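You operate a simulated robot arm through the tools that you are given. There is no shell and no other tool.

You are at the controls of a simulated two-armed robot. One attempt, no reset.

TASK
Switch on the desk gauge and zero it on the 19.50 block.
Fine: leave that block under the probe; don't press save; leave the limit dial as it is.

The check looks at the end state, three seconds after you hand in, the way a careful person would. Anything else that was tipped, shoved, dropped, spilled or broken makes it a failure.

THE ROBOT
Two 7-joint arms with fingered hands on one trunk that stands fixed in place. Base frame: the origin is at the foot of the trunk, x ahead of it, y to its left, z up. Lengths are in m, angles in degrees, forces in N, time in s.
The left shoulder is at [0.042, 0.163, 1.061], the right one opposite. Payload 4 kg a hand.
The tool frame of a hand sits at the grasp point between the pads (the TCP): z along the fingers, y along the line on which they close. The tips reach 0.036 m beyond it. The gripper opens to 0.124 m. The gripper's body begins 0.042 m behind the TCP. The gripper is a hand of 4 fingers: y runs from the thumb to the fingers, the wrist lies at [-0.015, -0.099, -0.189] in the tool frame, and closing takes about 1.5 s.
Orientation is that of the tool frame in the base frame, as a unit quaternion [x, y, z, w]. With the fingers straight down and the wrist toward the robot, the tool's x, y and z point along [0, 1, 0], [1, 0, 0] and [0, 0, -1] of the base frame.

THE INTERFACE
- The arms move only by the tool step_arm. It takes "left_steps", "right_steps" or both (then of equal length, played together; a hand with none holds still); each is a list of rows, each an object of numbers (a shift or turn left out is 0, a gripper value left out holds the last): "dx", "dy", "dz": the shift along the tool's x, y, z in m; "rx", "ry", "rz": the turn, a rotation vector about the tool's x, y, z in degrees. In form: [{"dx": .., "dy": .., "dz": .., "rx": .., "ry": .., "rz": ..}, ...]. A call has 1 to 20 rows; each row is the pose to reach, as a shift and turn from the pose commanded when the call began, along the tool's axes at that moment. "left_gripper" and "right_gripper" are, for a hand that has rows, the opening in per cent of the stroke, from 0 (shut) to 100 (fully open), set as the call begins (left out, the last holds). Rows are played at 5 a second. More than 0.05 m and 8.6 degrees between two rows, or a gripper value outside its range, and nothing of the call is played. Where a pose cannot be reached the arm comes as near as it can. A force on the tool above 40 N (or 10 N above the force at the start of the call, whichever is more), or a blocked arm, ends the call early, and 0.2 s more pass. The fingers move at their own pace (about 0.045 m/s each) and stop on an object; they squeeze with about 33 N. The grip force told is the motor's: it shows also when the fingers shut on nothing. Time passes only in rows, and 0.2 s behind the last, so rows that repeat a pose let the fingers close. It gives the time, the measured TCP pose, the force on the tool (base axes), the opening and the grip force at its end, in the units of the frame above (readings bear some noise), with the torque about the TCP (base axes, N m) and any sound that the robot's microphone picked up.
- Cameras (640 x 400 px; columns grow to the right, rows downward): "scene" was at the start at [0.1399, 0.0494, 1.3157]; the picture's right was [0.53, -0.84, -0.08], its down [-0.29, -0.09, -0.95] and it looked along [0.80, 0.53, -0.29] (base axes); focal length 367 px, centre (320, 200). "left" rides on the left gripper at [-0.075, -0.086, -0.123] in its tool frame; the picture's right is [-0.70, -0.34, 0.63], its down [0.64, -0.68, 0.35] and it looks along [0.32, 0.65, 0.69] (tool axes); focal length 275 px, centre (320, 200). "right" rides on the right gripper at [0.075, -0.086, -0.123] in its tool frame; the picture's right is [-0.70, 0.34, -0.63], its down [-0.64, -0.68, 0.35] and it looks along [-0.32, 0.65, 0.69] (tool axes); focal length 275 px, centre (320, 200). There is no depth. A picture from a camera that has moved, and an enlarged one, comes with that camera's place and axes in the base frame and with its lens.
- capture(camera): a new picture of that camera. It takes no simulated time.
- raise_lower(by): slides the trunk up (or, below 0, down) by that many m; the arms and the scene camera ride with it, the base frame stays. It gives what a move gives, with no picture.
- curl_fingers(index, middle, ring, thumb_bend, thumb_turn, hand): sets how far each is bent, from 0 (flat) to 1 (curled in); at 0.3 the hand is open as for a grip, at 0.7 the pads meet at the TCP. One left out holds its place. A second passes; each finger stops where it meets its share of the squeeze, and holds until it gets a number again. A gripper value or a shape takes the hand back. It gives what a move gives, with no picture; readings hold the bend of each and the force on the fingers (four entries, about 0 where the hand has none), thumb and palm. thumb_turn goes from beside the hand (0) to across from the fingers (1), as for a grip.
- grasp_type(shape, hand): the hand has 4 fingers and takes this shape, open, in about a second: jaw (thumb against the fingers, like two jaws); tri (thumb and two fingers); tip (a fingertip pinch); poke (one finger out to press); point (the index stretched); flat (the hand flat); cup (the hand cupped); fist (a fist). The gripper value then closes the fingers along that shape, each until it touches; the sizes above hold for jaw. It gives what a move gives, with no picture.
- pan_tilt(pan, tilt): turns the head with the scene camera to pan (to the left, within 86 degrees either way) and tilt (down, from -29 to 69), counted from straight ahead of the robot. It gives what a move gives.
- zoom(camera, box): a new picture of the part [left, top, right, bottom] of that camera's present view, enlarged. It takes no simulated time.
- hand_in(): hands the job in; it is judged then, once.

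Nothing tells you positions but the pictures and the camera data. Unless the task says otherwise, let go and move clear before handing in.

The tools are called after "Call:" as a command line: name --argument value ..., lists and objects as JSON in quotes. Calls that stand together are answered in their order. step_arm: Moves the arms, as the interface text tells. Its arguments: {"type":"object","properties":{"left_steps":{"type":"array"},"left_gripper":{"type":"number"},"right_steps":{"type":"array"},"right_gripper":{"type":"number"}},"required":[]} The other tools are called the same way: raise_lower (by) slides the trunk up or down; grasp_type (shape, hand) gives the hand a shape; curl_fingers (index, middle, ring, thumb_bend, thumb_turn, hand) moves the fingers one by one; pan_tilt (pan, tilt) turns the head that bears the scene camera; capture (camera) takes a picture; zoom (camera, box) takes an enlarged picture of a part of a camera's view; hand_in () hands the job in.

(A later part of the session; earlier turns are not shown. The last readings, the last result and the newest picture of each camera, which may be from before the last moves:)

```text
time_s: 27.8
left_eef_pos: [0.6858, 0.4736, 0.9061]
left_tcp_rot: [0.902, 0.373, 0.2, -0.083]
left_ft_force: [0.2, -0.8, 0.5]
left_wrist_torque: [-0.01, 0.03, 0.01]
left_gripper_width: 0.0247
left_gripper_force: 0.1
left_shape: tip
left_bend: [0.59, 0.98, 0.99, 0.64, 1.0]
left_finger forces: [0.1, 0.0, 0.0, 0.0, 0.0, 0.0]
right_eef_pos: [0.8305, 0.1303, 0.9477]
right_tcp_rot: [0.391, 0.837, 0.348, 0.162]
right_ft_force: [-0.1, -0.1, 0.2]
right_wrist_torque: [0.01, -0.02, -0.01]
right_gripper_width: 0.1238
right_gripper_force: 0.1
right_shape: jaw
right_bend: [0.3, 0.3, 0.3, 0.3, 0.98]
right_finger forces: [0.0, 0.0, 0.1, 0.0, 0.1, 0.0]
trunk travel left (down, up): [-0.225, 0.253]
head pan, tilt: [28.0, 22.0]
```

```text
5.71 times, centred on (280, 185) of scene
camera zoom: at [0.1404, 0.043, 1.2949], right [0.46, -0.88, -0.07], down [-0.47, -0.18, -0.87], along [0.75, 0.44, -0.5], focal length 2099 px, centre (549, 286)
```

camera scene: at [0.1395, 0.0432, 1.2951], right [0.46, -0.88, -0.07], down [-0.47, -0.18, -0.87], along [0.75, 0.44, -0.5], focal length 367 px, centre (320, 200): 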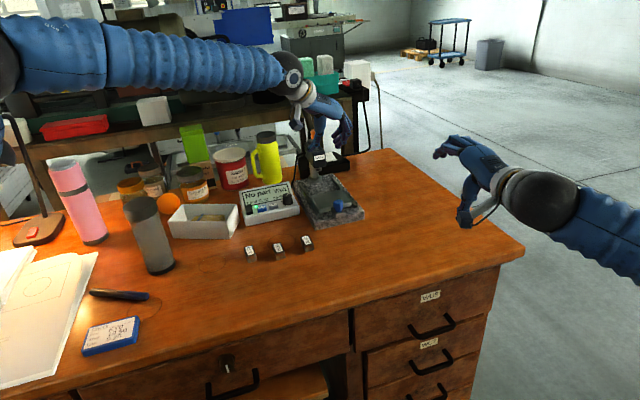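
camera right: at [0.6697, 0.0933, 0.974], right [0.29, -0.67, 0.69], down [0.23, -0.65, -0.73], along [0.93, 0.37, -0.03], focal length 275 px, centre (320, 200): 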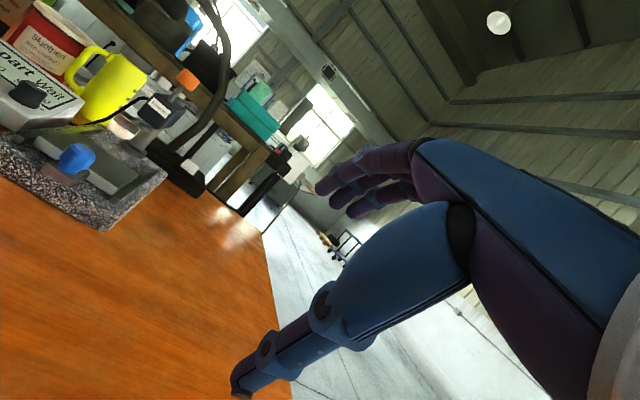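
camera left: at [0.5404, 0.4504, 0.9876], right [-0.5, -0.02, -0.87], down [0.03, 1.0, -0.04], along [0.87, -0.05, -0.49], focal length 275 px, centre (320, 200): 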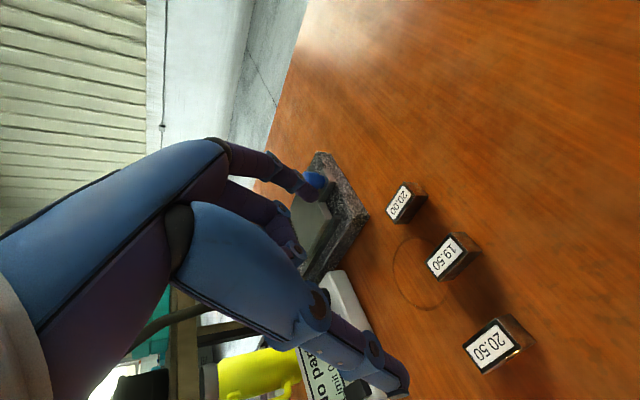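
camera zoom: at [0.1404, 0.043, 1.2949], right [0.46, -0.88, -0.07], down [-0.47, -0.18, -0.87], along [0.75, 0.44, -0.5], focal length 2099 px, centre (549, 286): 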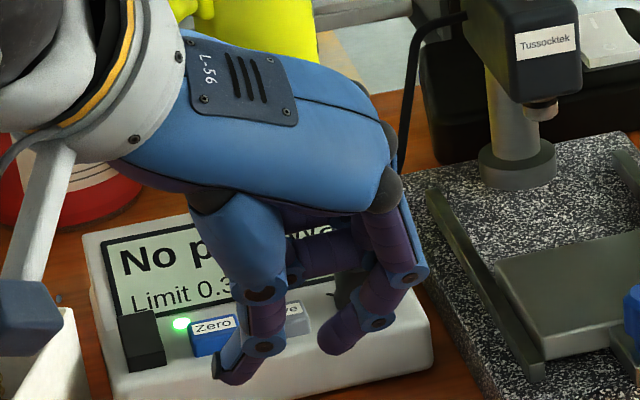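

The thumb tip still points outward in this shape. I'll experiment with individual thumb bends in the air to find a configuration where the tips oppose each other properly.

Call:
curl_fingers --hand "left" --thumb_bend 0.85 --index 0.4

Call:
zoom --camera "left" --box '[230, 120, 430, 320]'

Call:
zoom --camera "scene" --box '[240, 150, 320, 220]'

```text
time_s: 28.8
left_eef_pos: [0.6857, 0.4749, 0.9061]
left_tcp_rot: [0.902, 0.374, 0.2, -0.082]
left_ft_force: [0.3, -0.5, -0.5]
left_wrist_torque: [0.04, 0.0, 0.02]
left_gripper_width: 0.0112
left_gripper_force: 0.0
left_shape: fingers
left_bend: [0.4, 0.98, 0.99, 0.85, 1.0]
left_finger forces: [0.0, 0.1, 0.0, 0.0, 0.0, 0.0]
right_eef_pos: [0.8305, 0.1296, 0.947]
right_tcp_rot: [0.391, 0.837, 0.347, 0.161]
right_ft_force: [-0.3, -0.2, -0.4]
right_wrist_torque: [0.03, -0.02, 0.03]
right_gripper_width: 0.1235
right_gripper_force: 0.1
right_shape: jaw
right_bend: [0.3, 0.3, 0.3, 0.3, 0.98]
right_finger forces: [0.1, 0.1, 0.1, 0.1, 0.1, 0.0]
trunk travel left (down, up): [-0.225, 0.253]
head pan, tilt: [28.0, 22.0]
```

```text
2.00 times, centred on (330, 220) of left
camera zoom: at [0.5404, 0.4505, 0.9877], right [-0.5, -0.02, -0.87], down [0.03, 1.0, -0.04], along [0.87, -0.05, -0.49], focal length 551 px, centre (300, 160)
```

zoom: 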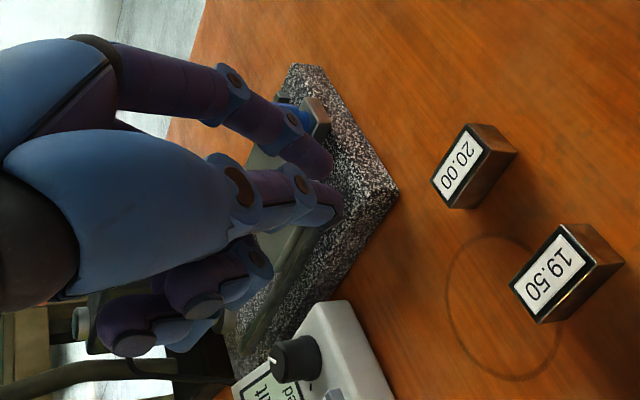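

```text
5.71 times, centred on (280, 185) of scene
camera zoom: at [0.1404, 0.043, 1.2949], right [0.46, -0.88, -0.07], down [-0.47, -0.18, -0.87], along [0.75, 0.44, -0.5], focal length 2099 px, centre (549, 286)
```

zoom: 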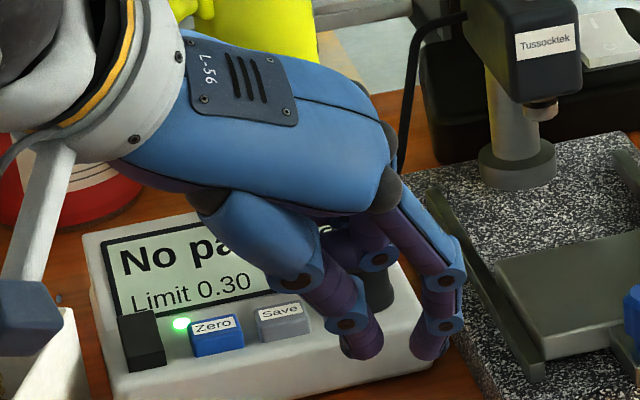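

With the thumb bent more (0.85) and the index straighter (0.4), both tips point along the tool axis and oppose each other well, so this works as a parallel pinch. I'll set index and middle to 0.42 and thumb to 0.72 for an open pinch and check it.

Call:
curl_fingers --hand "left" --index 0.42 --middle 0.42 --ring 1.0 --thumb_bend 0.72 --thumb_turn 1.0

Call:
zoom --camera "left" --box '[230, 120, 430, 320]'

Call:
zoom --camera "scene" --box '[240, 150, 320, 220]'

```text
time_s: 29.8
left_eef_pos: [0.6858, 0.4745, 0.9066]
left_tcp_rot: [0.902, 0.374, 0.199, -0.083]
left_ft_force: [-0.5, -0.6, 0.6]
left_wrist_torque: [-0.02, 0.0, 0.02]
left_gripper_width: 0.0388
left_gripper_force: 0.1
left_shape: fingers
left_bend: [0.42, 0.42, 1.0, 0.72, 1.0]
left_finger forces: [0.0, 0.0, 0.0, 0.0, 0.1, 0.0]
right_eef_pos: [0.8304, 0.1301, 0.948]
right_tcp_rot: [0.39, 0.837, 0.347, 0.162]
right_ft_force: [-0.4, 0.1, 0.6]
right_wrist_torque: [0.0, 0.02, 0.03]
right_gripper_width: 0.1237
right_gripper_force: 0.1
right_shape: jaw
right_bend: [0.3, 0.3, 0.3, 0.3, 0.98]
right_finger forces: [0.0, 0.1, 0.0, 0.0, 0.1, 0.0]
trunk travel left (down, up): [-0.225, 0.253]
head pan, tilt: [28.0, 22.0]
```

```text
2.00 times, centred on (330, 220) of left
camera zoom: at [0.5404, 0.4505, 0.9877], right [-0.5, -0.02, -0.87], down [0.03, 1.0, -0.04], along [0.87, -0.05, -0.49], focal length 551 px, centre (300, 160)
```

zoom: 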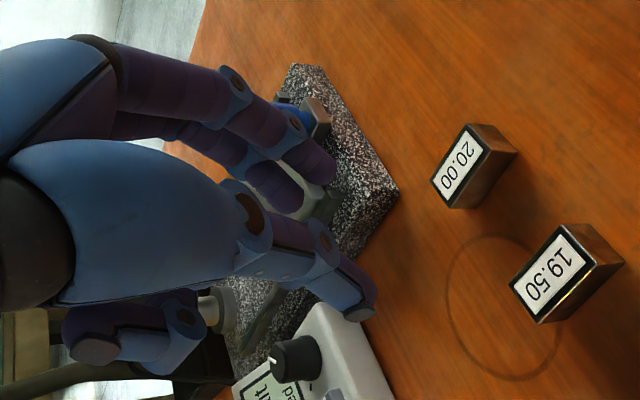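

```text
5.71 times, centred on (280, 185) of scene
camera zoom: at [0.1404, 0.043, 1.2949], right [0.46, -0.88, -0.07], down [-0.47, -0.18, -0.87], along [0.75, 0.44, -0.5], focal length 2099 px, centre (549, 286)
```

zoom: 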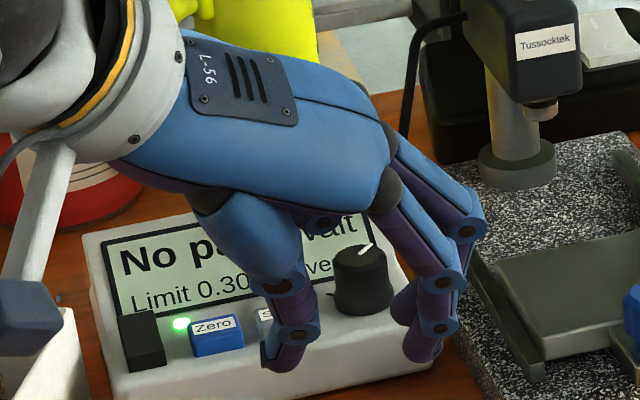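

Thumb and finger tips are now parallel, with about 39 mm between them. Pitching the hand 15 degrees and closing the thumb to about 0.8 should give a level pinch. I'll reorient the hand and hover so the pinch point is above the 19.50 block.

Call:
step_arm --left_steps '[{"dx": -0.0022, "dy": -0.0085, "dz": 0.01, "rx": -2.95, "ry": -4.97, "rz": -0.65}, {"dx": -0.0043, "dy": -0.017, "dz": 0.02, "rx": -5.9, "ry": -9.94, "rz": -1.31}, {"dx": -0.0065, "dy": -0.0254, "dz": 0.03, "rx": -8.85, "ry": -14.9, "rz": -1.96}, {"dx": -0.0086, "dy": -0.0339, "dz": 0.04, "rx": -11.8, "ry": -19.87, "rz": -2.62}, {"dx": -0.0108, "dy": -0.0424, "dz": 0.0501, "rx": -14.75, "ry": -24.84, "rz": -3.27}, {"dx": -0.0108, "dy": -0.0424, "dz": 0.0501, "rx": -14.75, "ry": -24.84, "rz": -3.27}]'

Call:
capture --camera "left"

Call:
zoom --camera "scene" --box '[220, 170, 340, 280]'

```text
time_s: 31.1
left_eef_pos: [0.663, 0.5117, 0.857]
left_tcp_rot: [0.915, 0.381, 0.05, 0.121]
left_ft_force: [-0.9, -0.5, -0.7]
left_wrist_torque: [-0.03, -0.01, 0.02]
left_gripper_width: 0.0388
left_gripper_force: 0.0
left_shape: fingers
left_bend: [0.42, 0.42, 1.0, 0.72, 1.0]
left_finger forces: [0.0, 0.0, 0.1, 0.0, 0.1, 0.0]
right_eef_pos: [0.8306, 0.1307, 0.9486]
right_tcp_rot: [0.391, 0.837, 0.347, 0.161]
right_ft_force: [-0.2, 0.1, 0.8]
right_wrist_torque: [-0.02, 0.0, 0.01]
right_gripper_width: 0.1238
right_gripper_force: 0.1
right_shape: jaw
right_bend: [0.3, 0.3, 0.3, 0.3, 0.98]
right_finger forces: [0.1, 0.1, 0.0, 0.1, 0.1, 0.0]
trunk travel left (down, up): [-0.225, 0.253]
head pan, tilt: [28.0, 22.0]
```

```text
taken
camera left: at [0.5294, 0.5396, 0.955], right [-0.61, -0.38, -0.7], down [0.05, 0.86, -0.51], along [0.79, -0.35, -0.5], focal length 275 px, centre (320, 200)
```

left: 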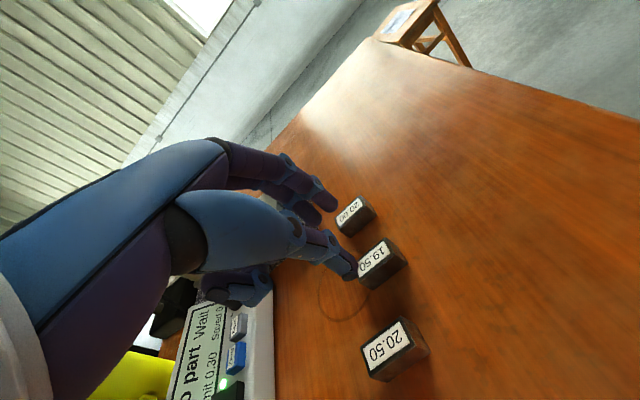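

```text
3.64 times, centred on (280, 225) of scene
camera zoom: at [0.1402, 0.0427, 1.295], right [0.46, -0.88, -0.07], down [-0.47, -0.18, -0.87], along [0.75, 0.44, -0.5], focal length 1336 px, centre (466, 109)
```

zoom: 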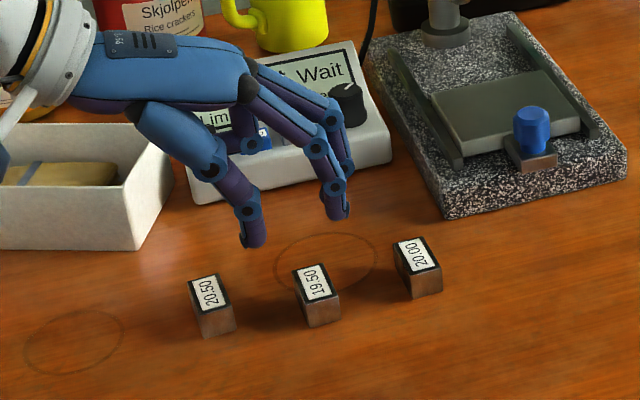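

The thumb and fingers now point straight down as a parallel pinch above the block row. I'll zoom in to check the alignment with the 19.50 block.

Call:
zoom --camera "left" --box '[270, 160, 440, 390]'

Call:
zoom --camera "scene" --box '[255, 205, 325, 265]'

```text
1.74 times, centred on (355, 275) of left
camera zoom: at [0.5294, 0.5396, 0.955], right [-0.61, -0.38, -0.7], down [0.05, 0.86, -0.51], along [0.79, -0.35, -0.5], focal length 479 px, centre (259, 70)
```

zoom: 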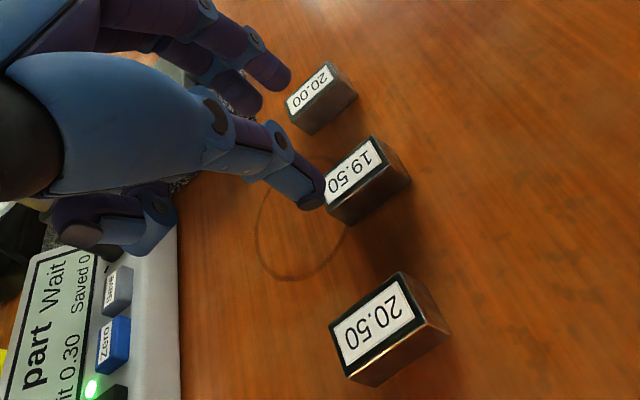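

```text
6.67 times, centred on (290, 235) of scene
camera zoom: at [0.1402, 0.0427, 1.295], right [0.46, -0.88, -0.07], down [-0.47, -0.18, -0.87], along [0.75, 0.44, -0.5], focal length 2448 px, centre (520, -33)
```

zoom: 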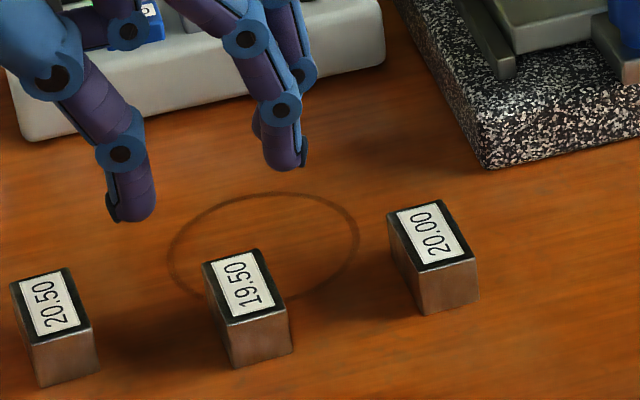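

Alignment along the block is good, but the fingers need about 5 mm more room on the 20.00 side. I'll shift by that much, descend to just above block-top level and recheck.

Call:
step_arm --left_steps '[{"dy": 0.0048, "dz": 0.0013}, {"dy": 0.0007, "dz": 0.0167}, {"dy": -0.0034, "dz": 0.0317}, {"dy": -0.0074, "dz": 0.0467}, {"dy": -0.0074, "dz": 0.0467}]'

Call:
zoom --camera "left" --box '[270, 160, 440, 390]'

Call:
zoom --camera "scene" --box '[255, 205, 325, 265]'

```text
time_s: 32.4
left_eef_pos: [0.665, 0.5112, 0.8107]
left_tcp_rot: [0.916, 0.38, 0.05, 0.12]
left_ft_force: [0.2, -0.2, -0.5]
left_wrist_torque: [-0.01, -0.02, 0.01]
left_gripper_width: 0.0389
left_gripper_force: 0.0
left_shape: fingers
left_bend: [0.42, 0.42, 1.0, 0.72, 1.0]
left_finger forces: [0.0, 0.0, 0.0, 0.0, 0.0, 0.0]
right_eef_pos: [0.8308, 0.1299, 0.9466]
right_tcp_rot: [0.391, 0.837, 0.346, 0.162]
right_ft_force: [0.2, 0.9, -0.3]
right_wrist_torque: [0.01, 0.0, -0.01]
right_gripper_width: 0.1237
right_gripper_force: 0.1
right_shape: jaw
right_bend: [0.3, 0.3, 0.3, 0.3, 0.98]
right_finger forces: [0.0, 0.1, 0.0, 0.0, 0.1, 0.0]
trunk travel left (down, up): [-0.225, 0.253]
head pan, tilt: [28.0, 22.0]
```

```text
1.74 times, centred on (355, 275) of left
camera zoom: at [0.5313, 0.5381, 0.9078], right [-0.61, -0.38, -0.7], down [0.05, 0.86, -0.51], along [0.79, -0.35, -0.5], focal length 479 px, centre (259, 70)
```

zoom: 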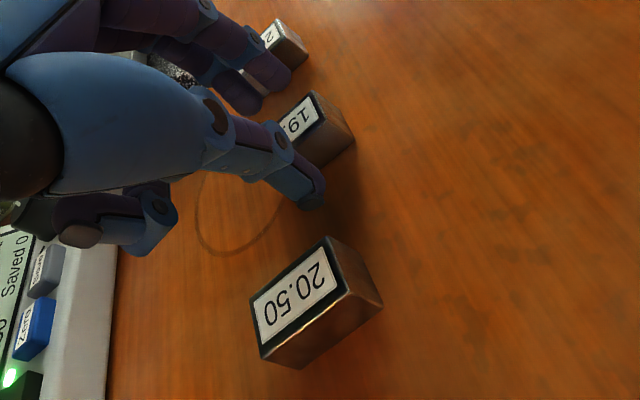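

```text
6.67 times, centred on (290, 235) of scene
camera zoom: at [0.1402, 0.0429, 1.295], right [0.46, -0.88, -0.07], down [-0.47, -0.18, -0.87], along [0.75, 0.44, -0.5], focal length 2448 px, centre (520, -33)
```

zoom: 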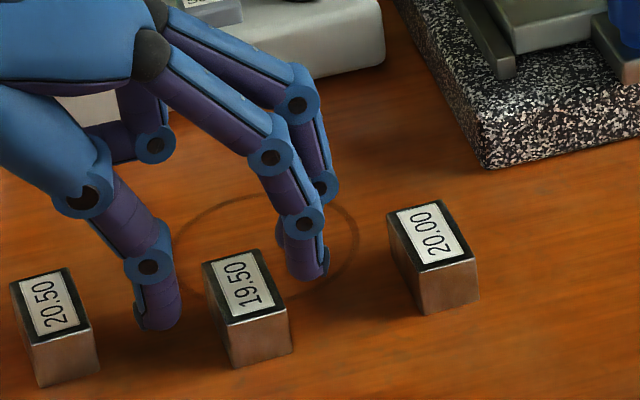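

The pinch straddles the block nicely. The thumb tip hangs about 10 mm lower than the fingers, so I'll pre-close the thumb to 0.76 and then descend the last 20 mm.

Call:
curl_fingers --hand "left" --thumb_bend 0.76

Call:
step_arm --left_steps '[{"dy": -0.0016, "dz": 0.0058}, {"dy": -0.0031, "dz": 0.0116}, {"dy": -0.0042, "dz": 0.0155}, {"dy": -0.0049, "dz": 0.0184}, {"dy": -0.0049, "dz": 0.0184}]'

Call:
zoom --camera "scene" --box '[255, 205, 325, 265]'

Call:
zoom --camera "left" --box '[270, 160, 440, 390]'

```text
time_s: 33.4
left_eef_pos: [0.6665, 0.5106, 0.81]
left_tcp_rot: [0.916, 0.38, 0.05, 0.12]
left_ft_force: [-1.1, 0.8, 0.1]
left_wrist_torque: [0.01, -0.05, 0.03]
left_gripper_width: 0.0293
left_gripper_force: 0.1
left_shape: fingers
left_bend: [0.42, 0.42, 1.0, 0.76, 1.0]
left_finger forces: [0.0, 0.0, 0.1, 0.0, 0.0, 0.0]
right_eef_pos: [0.8314, 0.1306, 0.9464]
right_tcp_rot: [0.391, 0.837, 0.347, 0.162]
right_ft_force: [-0.2, -0.2, 0.2]
right_wrist_torque: [0.02, -0.01, 0.01]
right_gripper_width: 0.1238
right_gripper_force: 0.1
right_shape: jaw
right_bend: [0.3, 0.3, 0.3, 0.3, 0.98]
right_finger forces: [0.0, 0.0, 0.0, 0.1, 0.0, 0.0]
trunk travel left (down, up): [-0.225, 0.253]
head pan, tilt: [28.0, 22.0]
```

```text
time_s: 34.5
left_eef_pos: [0.6667, 0.5097, 0.7937]
left_tcp_rot: [0.916, 0.38, 0.052, 0.121]
left_ft_force: [-6.7, 6.0, 27.0]
left_wrist_torque: [-0.11, 0.18, -0.03]
left_gripper_width: 0.0288
left_gripper_force: 14.4
left_shape: fingers
left_bend: [0.42, 0.42, 1.0, 0.75, 1.0]
left_finger forces: [0.0, 0.0, 0.1, 0.1, 27.7, 0.0]
right_eef_pos: [0.8304, 0.1302, 0.9487]
right_tcp_rot: [0.39, 0.837, 0.348, 0.162]
right_ft_force: [-0.2, -0.3, 0.5]
right_wrist_torque: [0.02, -0.01, 0.01]
right_gripper_width: 0.1237
right_gripper_force: 0.0
right_shape: jaw
right_bend: [0.3, 0.3, 0.3, 0.3, 0.98]
right_finger forces: [0.0, 0.0, 0.0, 0.0, 0.0, 0.1]
trunk travel left (down, up): [-0.225, 0.253]
head pan, tilt: [28.0, 22.0]
```

```text
6.67 times, centred on (290, 235) of scene
camera zoom: at [0.138, 0.0423, 1.2956], right [0.46, -0.88, -0.07], down [-0.47, -0.18, -0.87], along [0.75, 0.44, -0.49], focal length 2448 px, centre (520, -33)
```

zoom: 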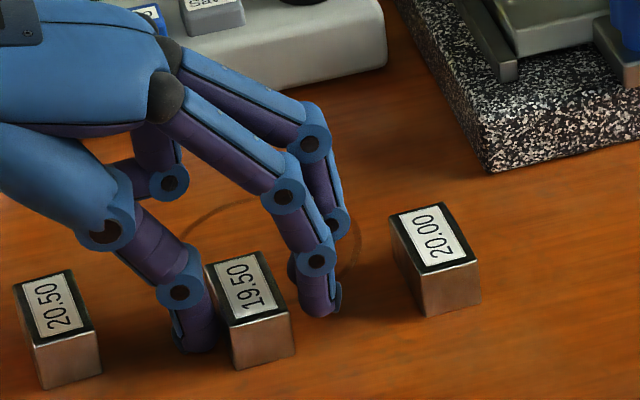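

```text
1.74 times, centred on (355, 275) of left
camera zoom: at [0.532, 0.5369, 0.8918], right [-0.6, -0.38, -0.7], down [0.05, 0.86, -0.51], along [0.8, -0.35, -0.5], focal length 479 px, centre (259, 70)
```

zoom: 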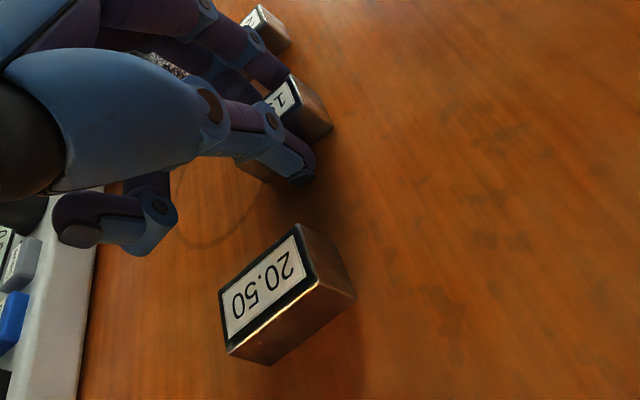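

The thumb tip is pressing on the desk at 27 N, so I'll raise a few mm to relieve it. Then I'll close thumb and fingers on the block.

Call:
step_arm --left_steps '[{"dy": 0.0013, "dz": -0.0048}, {"dy": 0.0013, "dz": -0.0048}]'

Call:
curl_fingers --hand "left" --index 0.46 --middle 0.46 --thumb_bend 0.8

Call:
zoom --camera "scene" --box '[255, 205, 325, 265]'

Call:
zoom --camera "left" --box '[270, 160, 440, 390]'

```text
time_s: 35.1
left_eef_pos: [0.667, 0.5087, 0.7953]
left_tcp_rot: [0.916, 0.38, 0.049, 0.12]
left_ft_force: [-0.9, 2.7, 6.6]
left_wrist_torque: [-0.01, 0.01, -0.03]
left_gripper_width: 0.0287
left_gripper_force: 3.3
left_shape: fingers
left_bend: [0.42, 0.42, 1.0, 0.75, 1.0]
left_finger forces: [0.0, 0.1, 0.0, 0.1, 6.9, 0.1]
right_eef_pos: [0.8303, 0.1299, 0.9471]
right_tcp_rot: [0.392, 0.837, 0.347, 0.162]
right_ft_force: [0.7, -0.3, -0.1]
right_wrist_torque: [-0.01, 0.0, -0.01]
right_gripper_width: 0.1237
right_gripper_force: 0.0
right_shape: jaw
right_bend: [0.3, 0.3, 0.3, 0.3, 0.98]
right_finger forces: [0.1, 0.1, 0.1, 0.0, 0.0, 0.0]
trunk travel left (down, up): [-0.225, 0.253]
head pan, tilt: [28.0, 22.0]
```

```text
time_s: 36.1
left_eef_pos: [0.667, 0.5106, 0.7974]
left_tcp_rot: [0.915, 0.381, 0.051, 0.121]
left_ft_force: [-0.5, 0.8, 0.1]
left_wrist_torque: [0.05, 0.03, -0.02]
left_gripper_width: 0.0202
left_gripper_force: 2.6
left_shape: fingers
left_bend: [0.45, 0.45, 1.0, 0.78, 1.0]
left_finger forces: [1.8, 0.9, 0.0, 0.1, 2.6, 0.0]
right_eef_pos: [0.8307, 0.1305, 0.9477]
right_tcp_rot: [0.391, 0.837, 0.347, 0.161]
right_ft_force: [-0.2, 0.9, -0.5]
right_wrist_torque: [-0.04, -0.03, -0.01]
right_gripper_width: 0.1238
right_gripper_force: 0.0
right_shape: jaw
right_bend: [0.3, 0.3, 0.3, 0.3, 0.98]
right_finger forces: [0.0, 0.0, 0.0, 0.0, 0.0, 0.0]
trunk travel left (down, up): [-0.225, 0.253]
head pan, tilt: [28.0, 22.0]
```

```text
6.67 times, centred on (290, 235) of scene
camera zoom: at [0.1405, 0.0431, 1.2948], right [0.46, -0.88, -0.07], down [-0.47, -0.18, -0.87], along [0.75, 0.44, -0.5], focal length 2448 px, centre (520, -33)
```

zoom: 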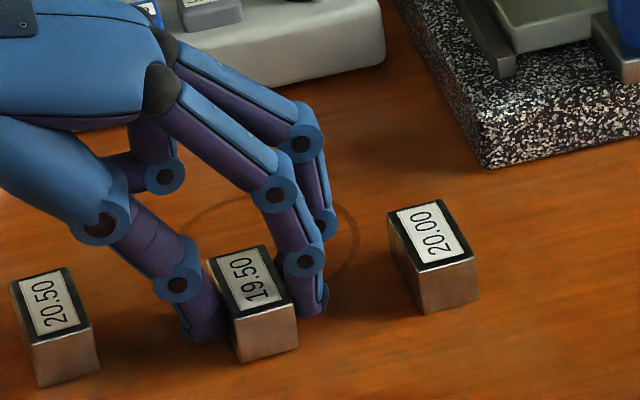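

```text
1.74 times, centred on (355, 275) of left
camera zoom: at [0.5325, 0.5375, 0.8938], right [-0.61, -0.38, -0.7], down [0.05, 0.86, -0.51], along [0.79, -0.35, -0.5], focal length 479 px, centre (259, 70)
```

zoom: 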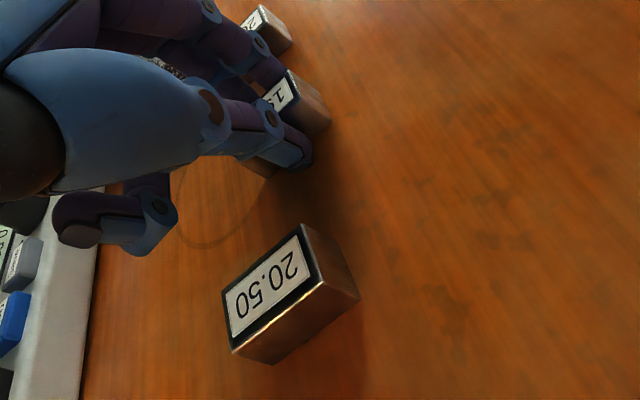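

All three digits are touching the block and the width reads 20.2 mm. I'll squeeze firmly.

Call:
curl_fingers --hand "left" --index 0.55 --middle 0.55 --thumb_bend 0.88

Call:
zoom --camera "scene" --box '[255, 205, 325, 265]'

```text
time_s: 37.1
left_eef_pos: [0.6672, 0.5088, 0.7959]
left_tcp_rot: [0.916, 0.38, 0.05, 0.12]
left_ft_force: [0.8, -1.4, -0.7]
left_wrist_torque: [-0.03, -0.02, -0.01]
left_gripper_width: 0.0177
left_gripper_force: 16.0
left_shape: fingers
left_bend: [0.47, 0.49, 1.0, 0.79, 1.0]
left_finger forces: [8.9, 7.1, 0.1, 0.0, 15.7, 0.0]
right_eef_pos: [0.8306, 0.1301, 0.9468]
right_tcp_rot: [0.391, 0.837, 0.347, 0.162]
right_ft_force: [0.3, 0.5, 0.7]
right_wrist_torque: [-0.01, 0.01, 0.01]
right_gripper_width: 0.1237
right_gripper_force: 0.1
right_shape: jaw
right_bend: [0.3, 0.3, 0.3, 0.3, 0.98]
right_finger forces: [0.0, 0.0, 0.0, 0.0, 0.0, 0.0]
trunk travel left (down, up): [-0.225, 0.253]
head pan, tilt: [28.0, 22.0]
```

```text
6.67 times, centred on (290, 235) of scene
camera zoom: at [0.1404, 0.043, 1.2949], right [0.46, -0.88, -0.07], down [-0.47, -0.18, -0.87], along [0.75, 0.44, -0.5], focal length 2448 px, centre (520, -33)
```

zoom: 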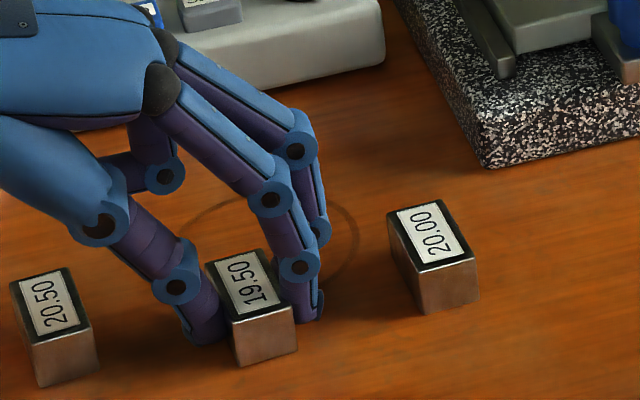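

The grip is balanced at about 16 N. I'll lift slowly by 20 mm and check that the block comes along level.

Call:
step_arm --left_steps '[{"dy": 0.0013, "dz": -0.0048}, {"dy": 0.0026, "dz": -0.0097}, {"dy": 0.0052, "dz": -0.0193}, {"dy": 0.0078, "dz": -0.029}, {"dy": 0.0104, "dz": -0.0386}, {"dy": 0.0104, "dz": -0.0386}]'

Call:
zoom --camera "scene" --box '[245, 195, 325, 265]'

Call:
zoom --camera "left" --box '[270, 140, 440, 320]'

```text
time_s: 38.5
left_eef_pos: [0.6672, 0.5097, 0.8356]
left_tcp_rot: [0.915, 0.381, 0.049, 0.121]
left_ft_force: [-0.5, -0.8, -2.0]
left_wrist_torque: [0.03, 0.05, 0.0]
left_gripper_width: 0.0179
left_gripper_force: 15.9
left_shape: fingers
left_bend: [0.47, 0.49, 1.0, 0.79, 1.0]
left_finger forces: [8.7, 7.1, 0.1, 0.1, 15.9, 0.0]
right_eef_pos: [0.8307, 0.1303, 0.9474]
right_tcp_rot: [0.391, 0.837, 0.346, 0.162]
right_ft_force: [-1.1, 0.3, 0.0]
right_wrist_torque: [-0.01, 0.03, -0.02]
right_gripper_width: 0.1239
right_gripper_force: 0.1
right_shape: jaw
right_bend: [0.3, 0.3, 0.3, 0.3, 0.98]
right_finger forces: [0.0, 0.1, 0.1, 0.0, 0.0, 0.0]
trunk travel left (down, up): [-0.225, 0.253]
head pan, tilt: [28.0, 22.0]
```

```text
5.71 times, centred on (285, 230) of scene
camera zoom: at [0.1406, 0.0432, 1.2948], right [0.46, -0.88, -0.07], down [-0.47, -0.18, -0.87], along [0.75, 0.44, -0.5], focal length 2099 px, centre (520, 29)
```

zoom: 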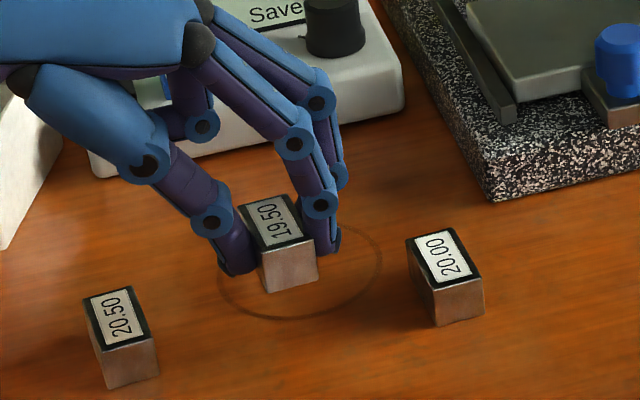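

```text
2.22 times, centred on (355, 230) of left
camera zoom: at [0.5329, 0.5372, 0.9333], right [-0.61, -0.38, -0.7], down [0.05, 0.86, -0.51], along [0.79, -0.35, -0.5], focal length 612 px, centre (242, 133)
```

zoom: 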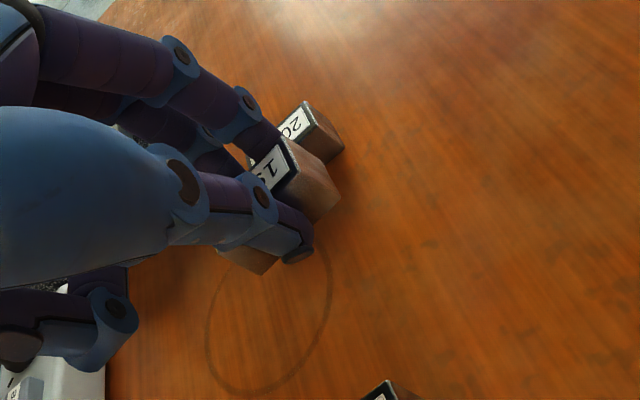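

The block is held securely and the other two blocks look undisturbed. Next I'll raise it, turn the hand to face along the stand axis (about +44 degrees) and carry the block to a hover above the slide plate.

Call:
step_arm --left_steps '[{"dy": 0.0081, "dz": -0.0303}, {"dy": 0.0162, "dz": -0.0605}, {"dy": 0.0243, "dz": -0.0908}, {"dx": 0.00854, "dy": 0.0412, "dz": -0.0863, "ry": 1.917, "rz": -7.167}, {"dx": 0.01708, "dy": 0.0581, "dz": -0.0817, "ry": 3.833, "rz": -14.333}, {"dx": 0.02563, "dy": 0.075, "dz": -0.0772, "ry": 5.75, "rz": -21.5}, {"dx": 0.03417, "dy": 0.0919, "dz": -0.0727, "ry": 7.667, "rz": -28.667}, {"dx": 0.04271, "dy": 0.1088, "dz": -0.0681, "ry": 9.583, "rz": -35.833}, {"dx": 0.05125, "dy": 0.1258, "dz": -0.0636, "ry": 11.5, "rz": -43.0}, {"dx": 0.05979, "dy": 0.1427, "dz": -0.0591, "ry": 13.417, "rz": -50.167}, {"dx": 0.06833, "dy": 0.1596, "dz": -0.0545, "ry": 15.333, "rz": -57.333}, {"dx": 0.07688, "dy": 0.1765, "dz": -0.05, "ry": 17.25, "rz": -64.5}, {"dx": 0.08542, "dy": 0.1934, "dz": -0.0455, "ry": 19.167, "rz": -71.667}, {"dx": 0.09396, "dy": 0.2103, "dz": -0.0409, "ry": 21.083, "rz": -78.833}, {"dx": 0.1025, "dy": 0.2272, "dz": -0.0364, "ry": 23.0, "rz": -86.0}, {"dx": 0.1025, "dy": 0.2272, "dz": -0.0364, "ry": 23.0, "rz": -86.0}]'

Call:
capture --camera "scene"

Call:
capture --camera "left"

Call:
zoom --camera "right" --box '[20, 20, 240, 200]'

```text
time_s: 42.0
left_eef_pos: [0.8878, 0.434, 0.9282]
left_tcp_rot: [0.386, 0.913, 0.12, 0.051]
left_ft_force: [-1.1, 0.1, -1.0]
left_wrist_torque: [-0.04, 0.04, -0.01]
left_gripper_width: 0.018
left_gripper_force: 15.8
left_shape: fingers
left_bend: [0.47, 0.49, 1.0, 0.79, 1.0]
left_finger forces: [8.8, 7.0, 0.0, 0.0, 15.9, 0.0]
right_eef_pos: [0.8313, 0.1309, 0.9468]
right_tcp_rot: [0.391, 0.837, 0.347, 0.162]
right_ft_force: [-0.4, -0.1, 0.2]
right_wrist_torque: [0.01, 0.0, 0.02]
right_gripper_width: 0.1238
right_gripper_force: 0.1
right_shape: jaw
right_bend: [0.3, 0.3, 0.3, 0.3, 0.98]
right_finger forces: [0.0, 0.1, 0.1, 0.0, 0.0, 0.0]
trunk travel left (down, up): [-0.225, 0.253]
head pan, tilt: [28.0, 22.0]
```

```text
taken
camera scene: at [0.1399, 0.0435, 1.295], right [0.46, -0.88, -0.07], down [-0.47, -0.18, -0.87], along [0.75, 0.43, -0.5], focal length 367 px, centre (320, 200)
```

scene: 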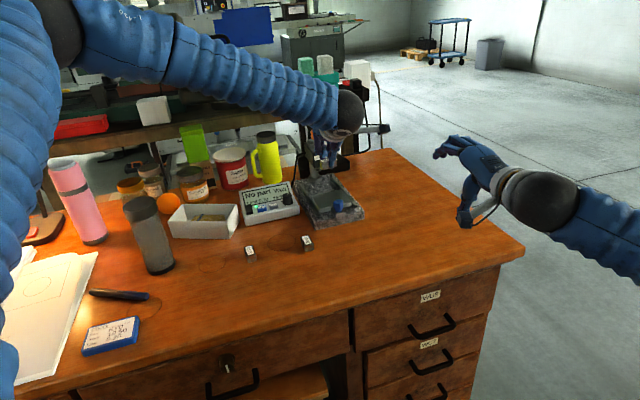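

```text
taken
camera left: at [0.8571, 0.3006, 1.0278], right [0.37, -0.61, -0.7], down [-0.86, 0.07, -0.51], along [0.36, 0.79, -0.5], focal length 275 px, centre (320, 200)
```

left: 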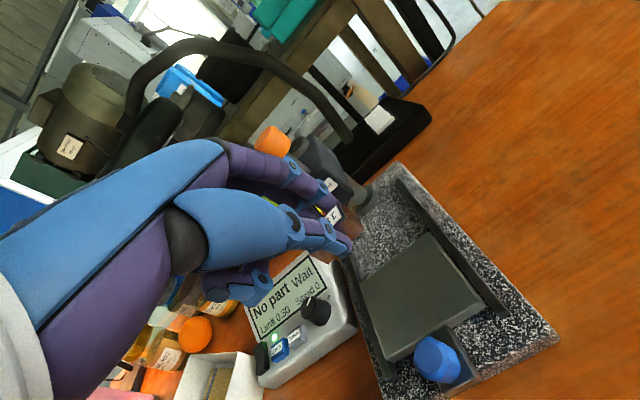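

```text
2.22 times, centred on (130, 110) of right
camera zoom: at [0.6698, 0.0936, 0.9739], right [0.29, -0.67, 0.69], down [0.23, -0.65, -0.73], along [0.93, 0.37, -0.03], focal length 612 px, centre (742, 400)
```

zoom: 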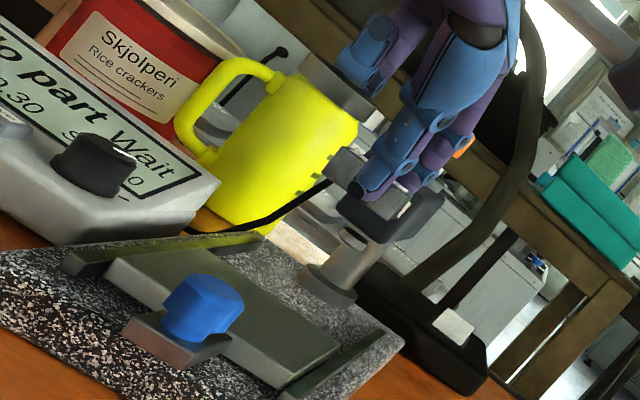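

The block is above the stand now, and the left camera sees the plate and column well. I'll measure them closely.

Call:
zoom --camera "left" --box '[330, 150, 570, 400]'

Call:
zoom --camera "left" --box '[280, 140, 430, 280]'

Call:
zoom --camera "right" --box '[110, 30, 200, 130]'

Call:
zoom --camera "scene" --box '[290, 120, 370, 220]'

```text
1.60 times, centred on (450, 275) of left
camera zoom: at [0.8571, 0.3006, 1.0278], right [0.37, -0.61, -0.7], down [-0.86, 0.07, -0.51], along [0.36, 0.79, -0.5], focal length 440 px, centre (112, 80)
```

zoom: 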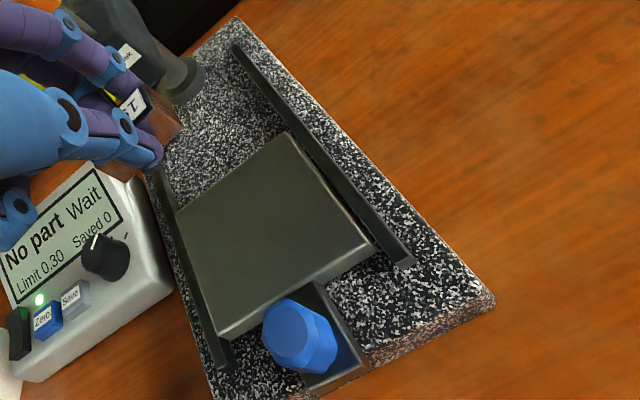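

```text
2.86 times, centred on (355, 210) of left
camera zoom: at [0.8571, 0.3006, 1.0278], right [0.37, -0.61, -0.7], down [-0.86, 0.07, -0.51], along [0.36, 0.79, -0.5], focal length 786 px, centre (220, 171)
```

zoom: 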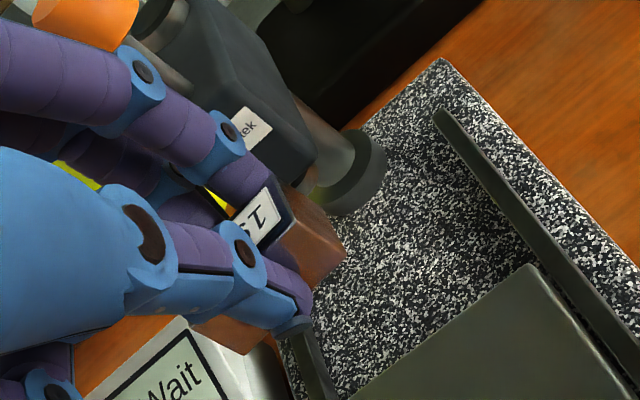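

```text
4.00 times, centred on (155, 80) of right
camera zoom: at [0.6698, 0.0936, 0.9739], right [0.29, -0.67, 0.69], down [0.23, -0.65, -0.73], along [0.93, 0.37, -0.03], focal length 1101 px, centre (980, 680)
```

zoom: 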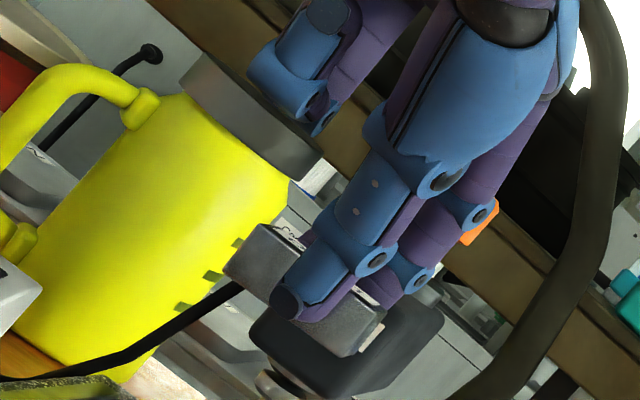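

```text
4.00 times, centred on (330, 170) of scene
camera zoom: at [0.1399, 0.0435, 1.295], right [0.46, -0.88, -0.07], down [-0.47, -0.18, -0.87], along [0.75, 0.43, -0.5], focal length 1469 px, centre (280, 320)
```

zoom: 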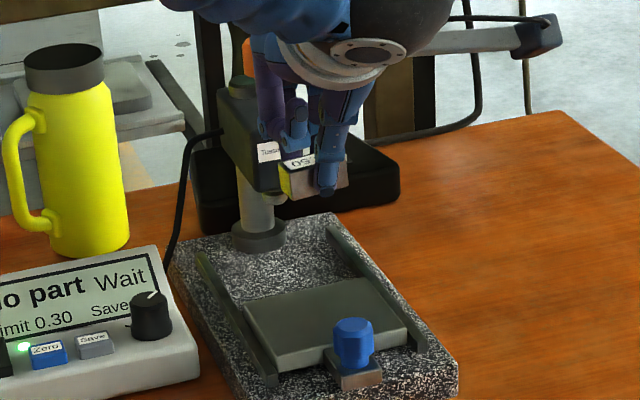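

The plate centre measures about (0.908, 0.4555), and the collar stop should put the plate's centre right under the probe. The block is now about 10 mm beyond plate centre, so I'll shift back about 5 mm and lower to just above the plate.

Call:
step_arm --left_steps '[{"dy": -0.0066, "dz": 0.0197}, {"dy": -0.0132, "dz": 0.0394}, {"dy": -0.0198, "dz": 0.0591}, {"dy": -0.0243, "dz": 0.0725}, {"dy": -0.0264, "dz": 0.0788}, {"dy": -0.0264, "dz": 0.0788}]'

Call:
zoom --camera "left" --box '[280, 140, 480, 300]'

Call:
zoom --camera "right" --box '[40, 60, 200, 210]'

Call:
zoom --camera "scene" --box '[290, 130, 370, 230]'

```text
time_s: 43.4
left_eef_pos: [0.8841, 0.4289, 0.8481]
left_tcp_rot: [0.386, 0.913, 0.12, 0.05]
left_ft_force: [0.3, 0.7, -0.5]
left_wrist_torque: [-0.05, 0.08, -0.03]
left_gripper_width: 0.0176
left_gripper_force: 16.2
left_shape: fingers
left_bend: [0.47, 0.49, 1.0, 0.79, 1.0]
left_finger forces: [8.8, 7.2, 0.1, 0.0, 16.0, 0.0]
right_eef_pos: [0.8312, 0.1308, 0.9467]
right_tcp_rot: [0.391, 0.837, 0.347, 0.161]
right_ft_force: [0.4, -0.1, 0.0]
right_wrist_torque: [0.02, -0.01, 0.02]
right_gripper_width: 0.124
right_gripper_force: 0.0
right_shape: jaw
right_bend: [0.3, 0.3, 0.3, 0.3, 0.98]
right_finger forces: [0.0, 0.0, 0.1, 0.0, 0.0, 0.0]
trunk travel left (down, up): [-0.225, 0.253]
head pan, tilt: [28.0, 22.0]
```

```text
2.50 times, centred on (380, 220) of left
camera zoom: at [0.8539, 0.2955, 0.9445], right [0.37, -0.61, -0.7], down [-0.86, 0.07, -0.51], along [0.36, 0.79, -0.5], focal length 688 px, centre (170, 150)
```

zoom: 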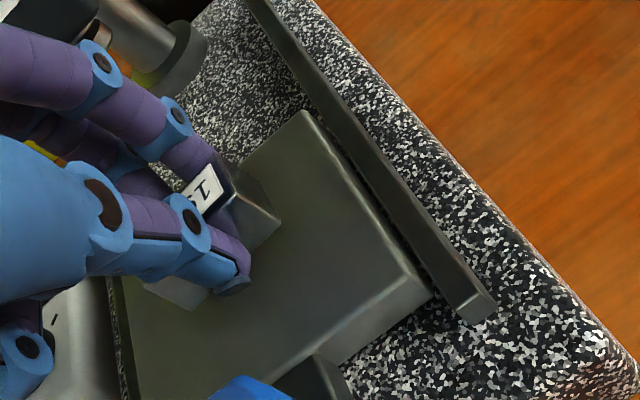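

```text
2.67 times, centred on (120, 135) of right
camera zoom: at [0.6703, 0.0932, 0.9735], right [0.29, -0.67, 0.69], down [0.23, -0.65, -0.73], along [0.93, 0.37, -0.03], focal length 734 px, centre (853, 373)
```

zoom: 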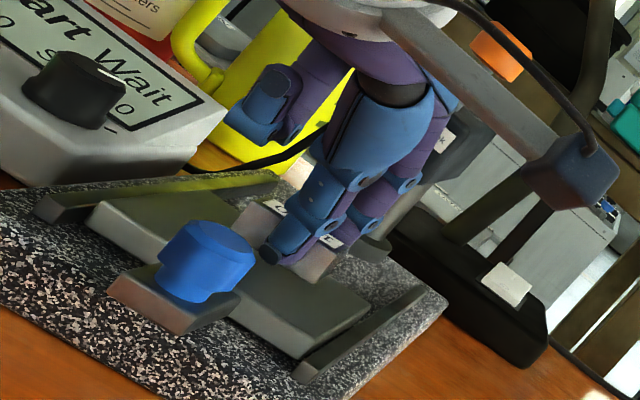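

```text
4.00 times, centred on (330, 180) of scene
camera zoom: at [0.1405, 0.0429, 1.2949], right [0.46, -0.88, -0.07], down [-0.47, -0.18, -0.87], along [0.75, 0.44, -0.5], focal length 1469 px, centre (280, 280)
```

zoom: 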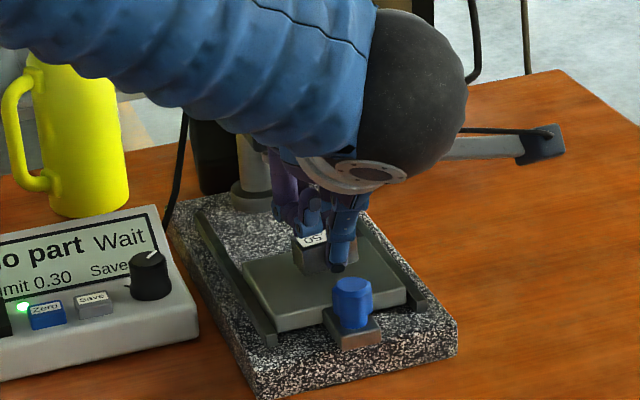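

The block is a bit over 10 mm above the plate and well within it. I'll lower in small steps until contact.

Call:
step_arm --left_steps '[{"dy": -0.001, "dz": 0.0039}, {"dy": -0.0021, "dz": 0.0077}, {"dy": -0.0026, "dz": 0.0097}, {"dy": -0.0026, "dz": 0.0097}]'

Call:
zoom --camera "right" --box '[70, 90, 170, 180]'

```text
time_s: 44.4
left_eef_pos: [0.8855, 0.4282, 0.8389]
left_tcp_rot: [0.387, 0.913, 0.12, 0.051]
left_ft_force: [1.6, -0.2, 7.2]
left_wrist_torque: [0.2, -0.17, -0.07]
left_gripper_width: 0.0178
left_gripper_force: 16.4
left_shape: fingers
left_bend: [0.47, 0.49, 1.0, 0.79, 1.0]
left_finger forces: [9.5, 7.7, 0.1, 0.0, 16.5, 0.1]
right_eef_pos: [0.8308, 0.1292, 0.9464]
right_tcp_rot: [0.391, 0.837, 0.347, 0.162]
right_ft_force: [0.3, -0.2, 0.0]
right_wrist_torque: [0.03, 0.0, -0.04]
right_gripper_width: 0.1238
right_gripper_force: 0.1
right_shape: jaw
right_bend: [0.3, 0.3, 0.3, 0.3, 0.98]
right_finger forces: [0.1, 0.0, 0.0, 0.0, 0.0, 0.0]
trunk travel left (down, up): [-0.225, 0.253]
head pan, tilt: [28.0, 22.0]
```

```text
4.44 times, centred on (120, 135) of right
camera zoom: at [0.67, 0.0929, 0.9739], right [0.29, -0.67, 0.69], down [0.23, -0.65, -0.73], along [0.93, 0.37, -0.03], focal length 1224 px, centre (1209, 489)
```

zoom: 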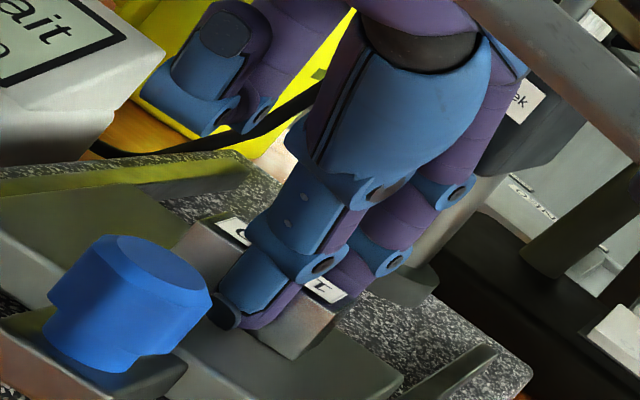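

Contact at 7 N, so the block rests on the plate (top at about z 0.802). I'll relax the squeeze first, then open both sides together.

Call:
curl_fingers --hand "left" --index 0.46 --middle 0.47 --thumb_bend 0.785

Call:
curl_fingers --hand "left" --index 0.42 --middle 0.42 --thumb_bend 0.755

Call:
zoom --camera "right" --box '[70, 90, 170, 180]'

Call:
zoom --camera "left" --box '[280, 140, 480, 300]'

```text
time_s: 45.4
left_eef_pos: [0.8849, 0.4275, 0.8384]
left_tcp_rot: [0.387, 0.913, 0.12, 0.051]
left_ft_force: [0.6, -1.8, 4.4]
left_wrist_torque: [0.01, -0.14, -0.04]
left_gripper_width: 0.0208
left_gripper_force: 3.6
left_shape: fingers
left_bend: [0.45, 0.46, 1.0, 0.78, 1.0]
left_finger forces: [1.2, 1.2, 0.0, 0.0, 4.6, 0.0]
right_eef_pos: [0.8301, 0.1303, 0.948]
right_tcp_rot: [0.391, 0.837, 0.347, 0.161]
right_ft_force: [0.1, 0.4, -0.5]
right_wrist_torque: [0.01, -0.02, 0.01]
right_gripper_width: 0.124
right_gripper_force: 0.0
right_shape: jaw
right_bend: [0.3, 0.3, 0.3, 0.3, 0.98]
right_finger forces: [0.0, 0.0, 0.0, 0.0, 0.1, 0.0]
trunk travel left (down, up): [-0.225, 0.253]
head pan, tilt: [28.0, 22.0]
```

```text
time_s: 46.4
left_eef_pos: [0.8853, 0.4297, 0.8377]
left_tcp_rot: [0.387, 0.913, 0.121, 0.051]
left_ft_force: [0.6, 0.4, 5.3]
left_wrist_torque: [0.06, -0.1, -0.01]
left_gripper_width: 0.0263
left_gripper_force: 2.7
left_shape: fingers
left_bend: [0.42, 0.42, 1.0, 0.77, 1.0]
left_finger forces: [0.0, 0.1, 0.0, 0.1, 5.2, 0.0]
right_eef_pos: [0.8303, 0.1297, 0.9474]
right_tcp_rot: [0.392, 0.837, 0.346, 0.162]
right_ft_force: [-0.1, -0.2, 0.1]
right_wrist_torque: [-0.02, 0.02, -0.01]
right_gripper_width: 0.1238
right_gripper_force: 0.1
right_shape: jaw
right_bend: [0.3, 0.3, 0.3, 0.3, 0.98]
right_finger forces: [0.0, 0.0, 0.0, 0.1, 0.1, 0.1]
trunk travel left (down, up): [-0.225, 0.253]
head pan, tilt: [28.0, 22.0]
```

```text
4.44 times, centred on (120, 135) of right
camera zoom: at [0.67, 0.0931, 0.9737], right [0.29, -0.67, 0.69], down [0.23, -0.65, -0.73], along [0.93, 0.37, -0.03], focal length 1224 px, centre (1209, 489)
```

zoom: 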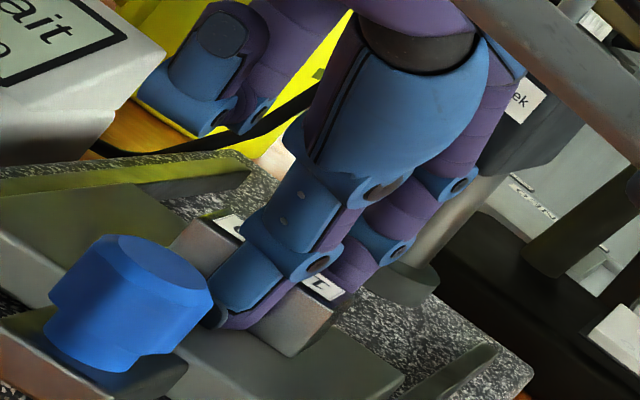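

```text
2.50 times, centred on (380, 220) of left
camera zoom: at [0.8539, 0.295, 0.9363], right [0.37, -0.61, -0.7], down [-0.86, 0.07, -0.51], along [0.36, 0.79, -0.5], focal length 688 px, centre (170, 150)
```

zoom: 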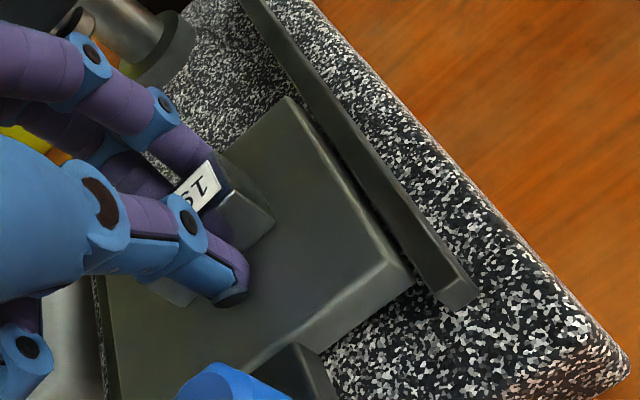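

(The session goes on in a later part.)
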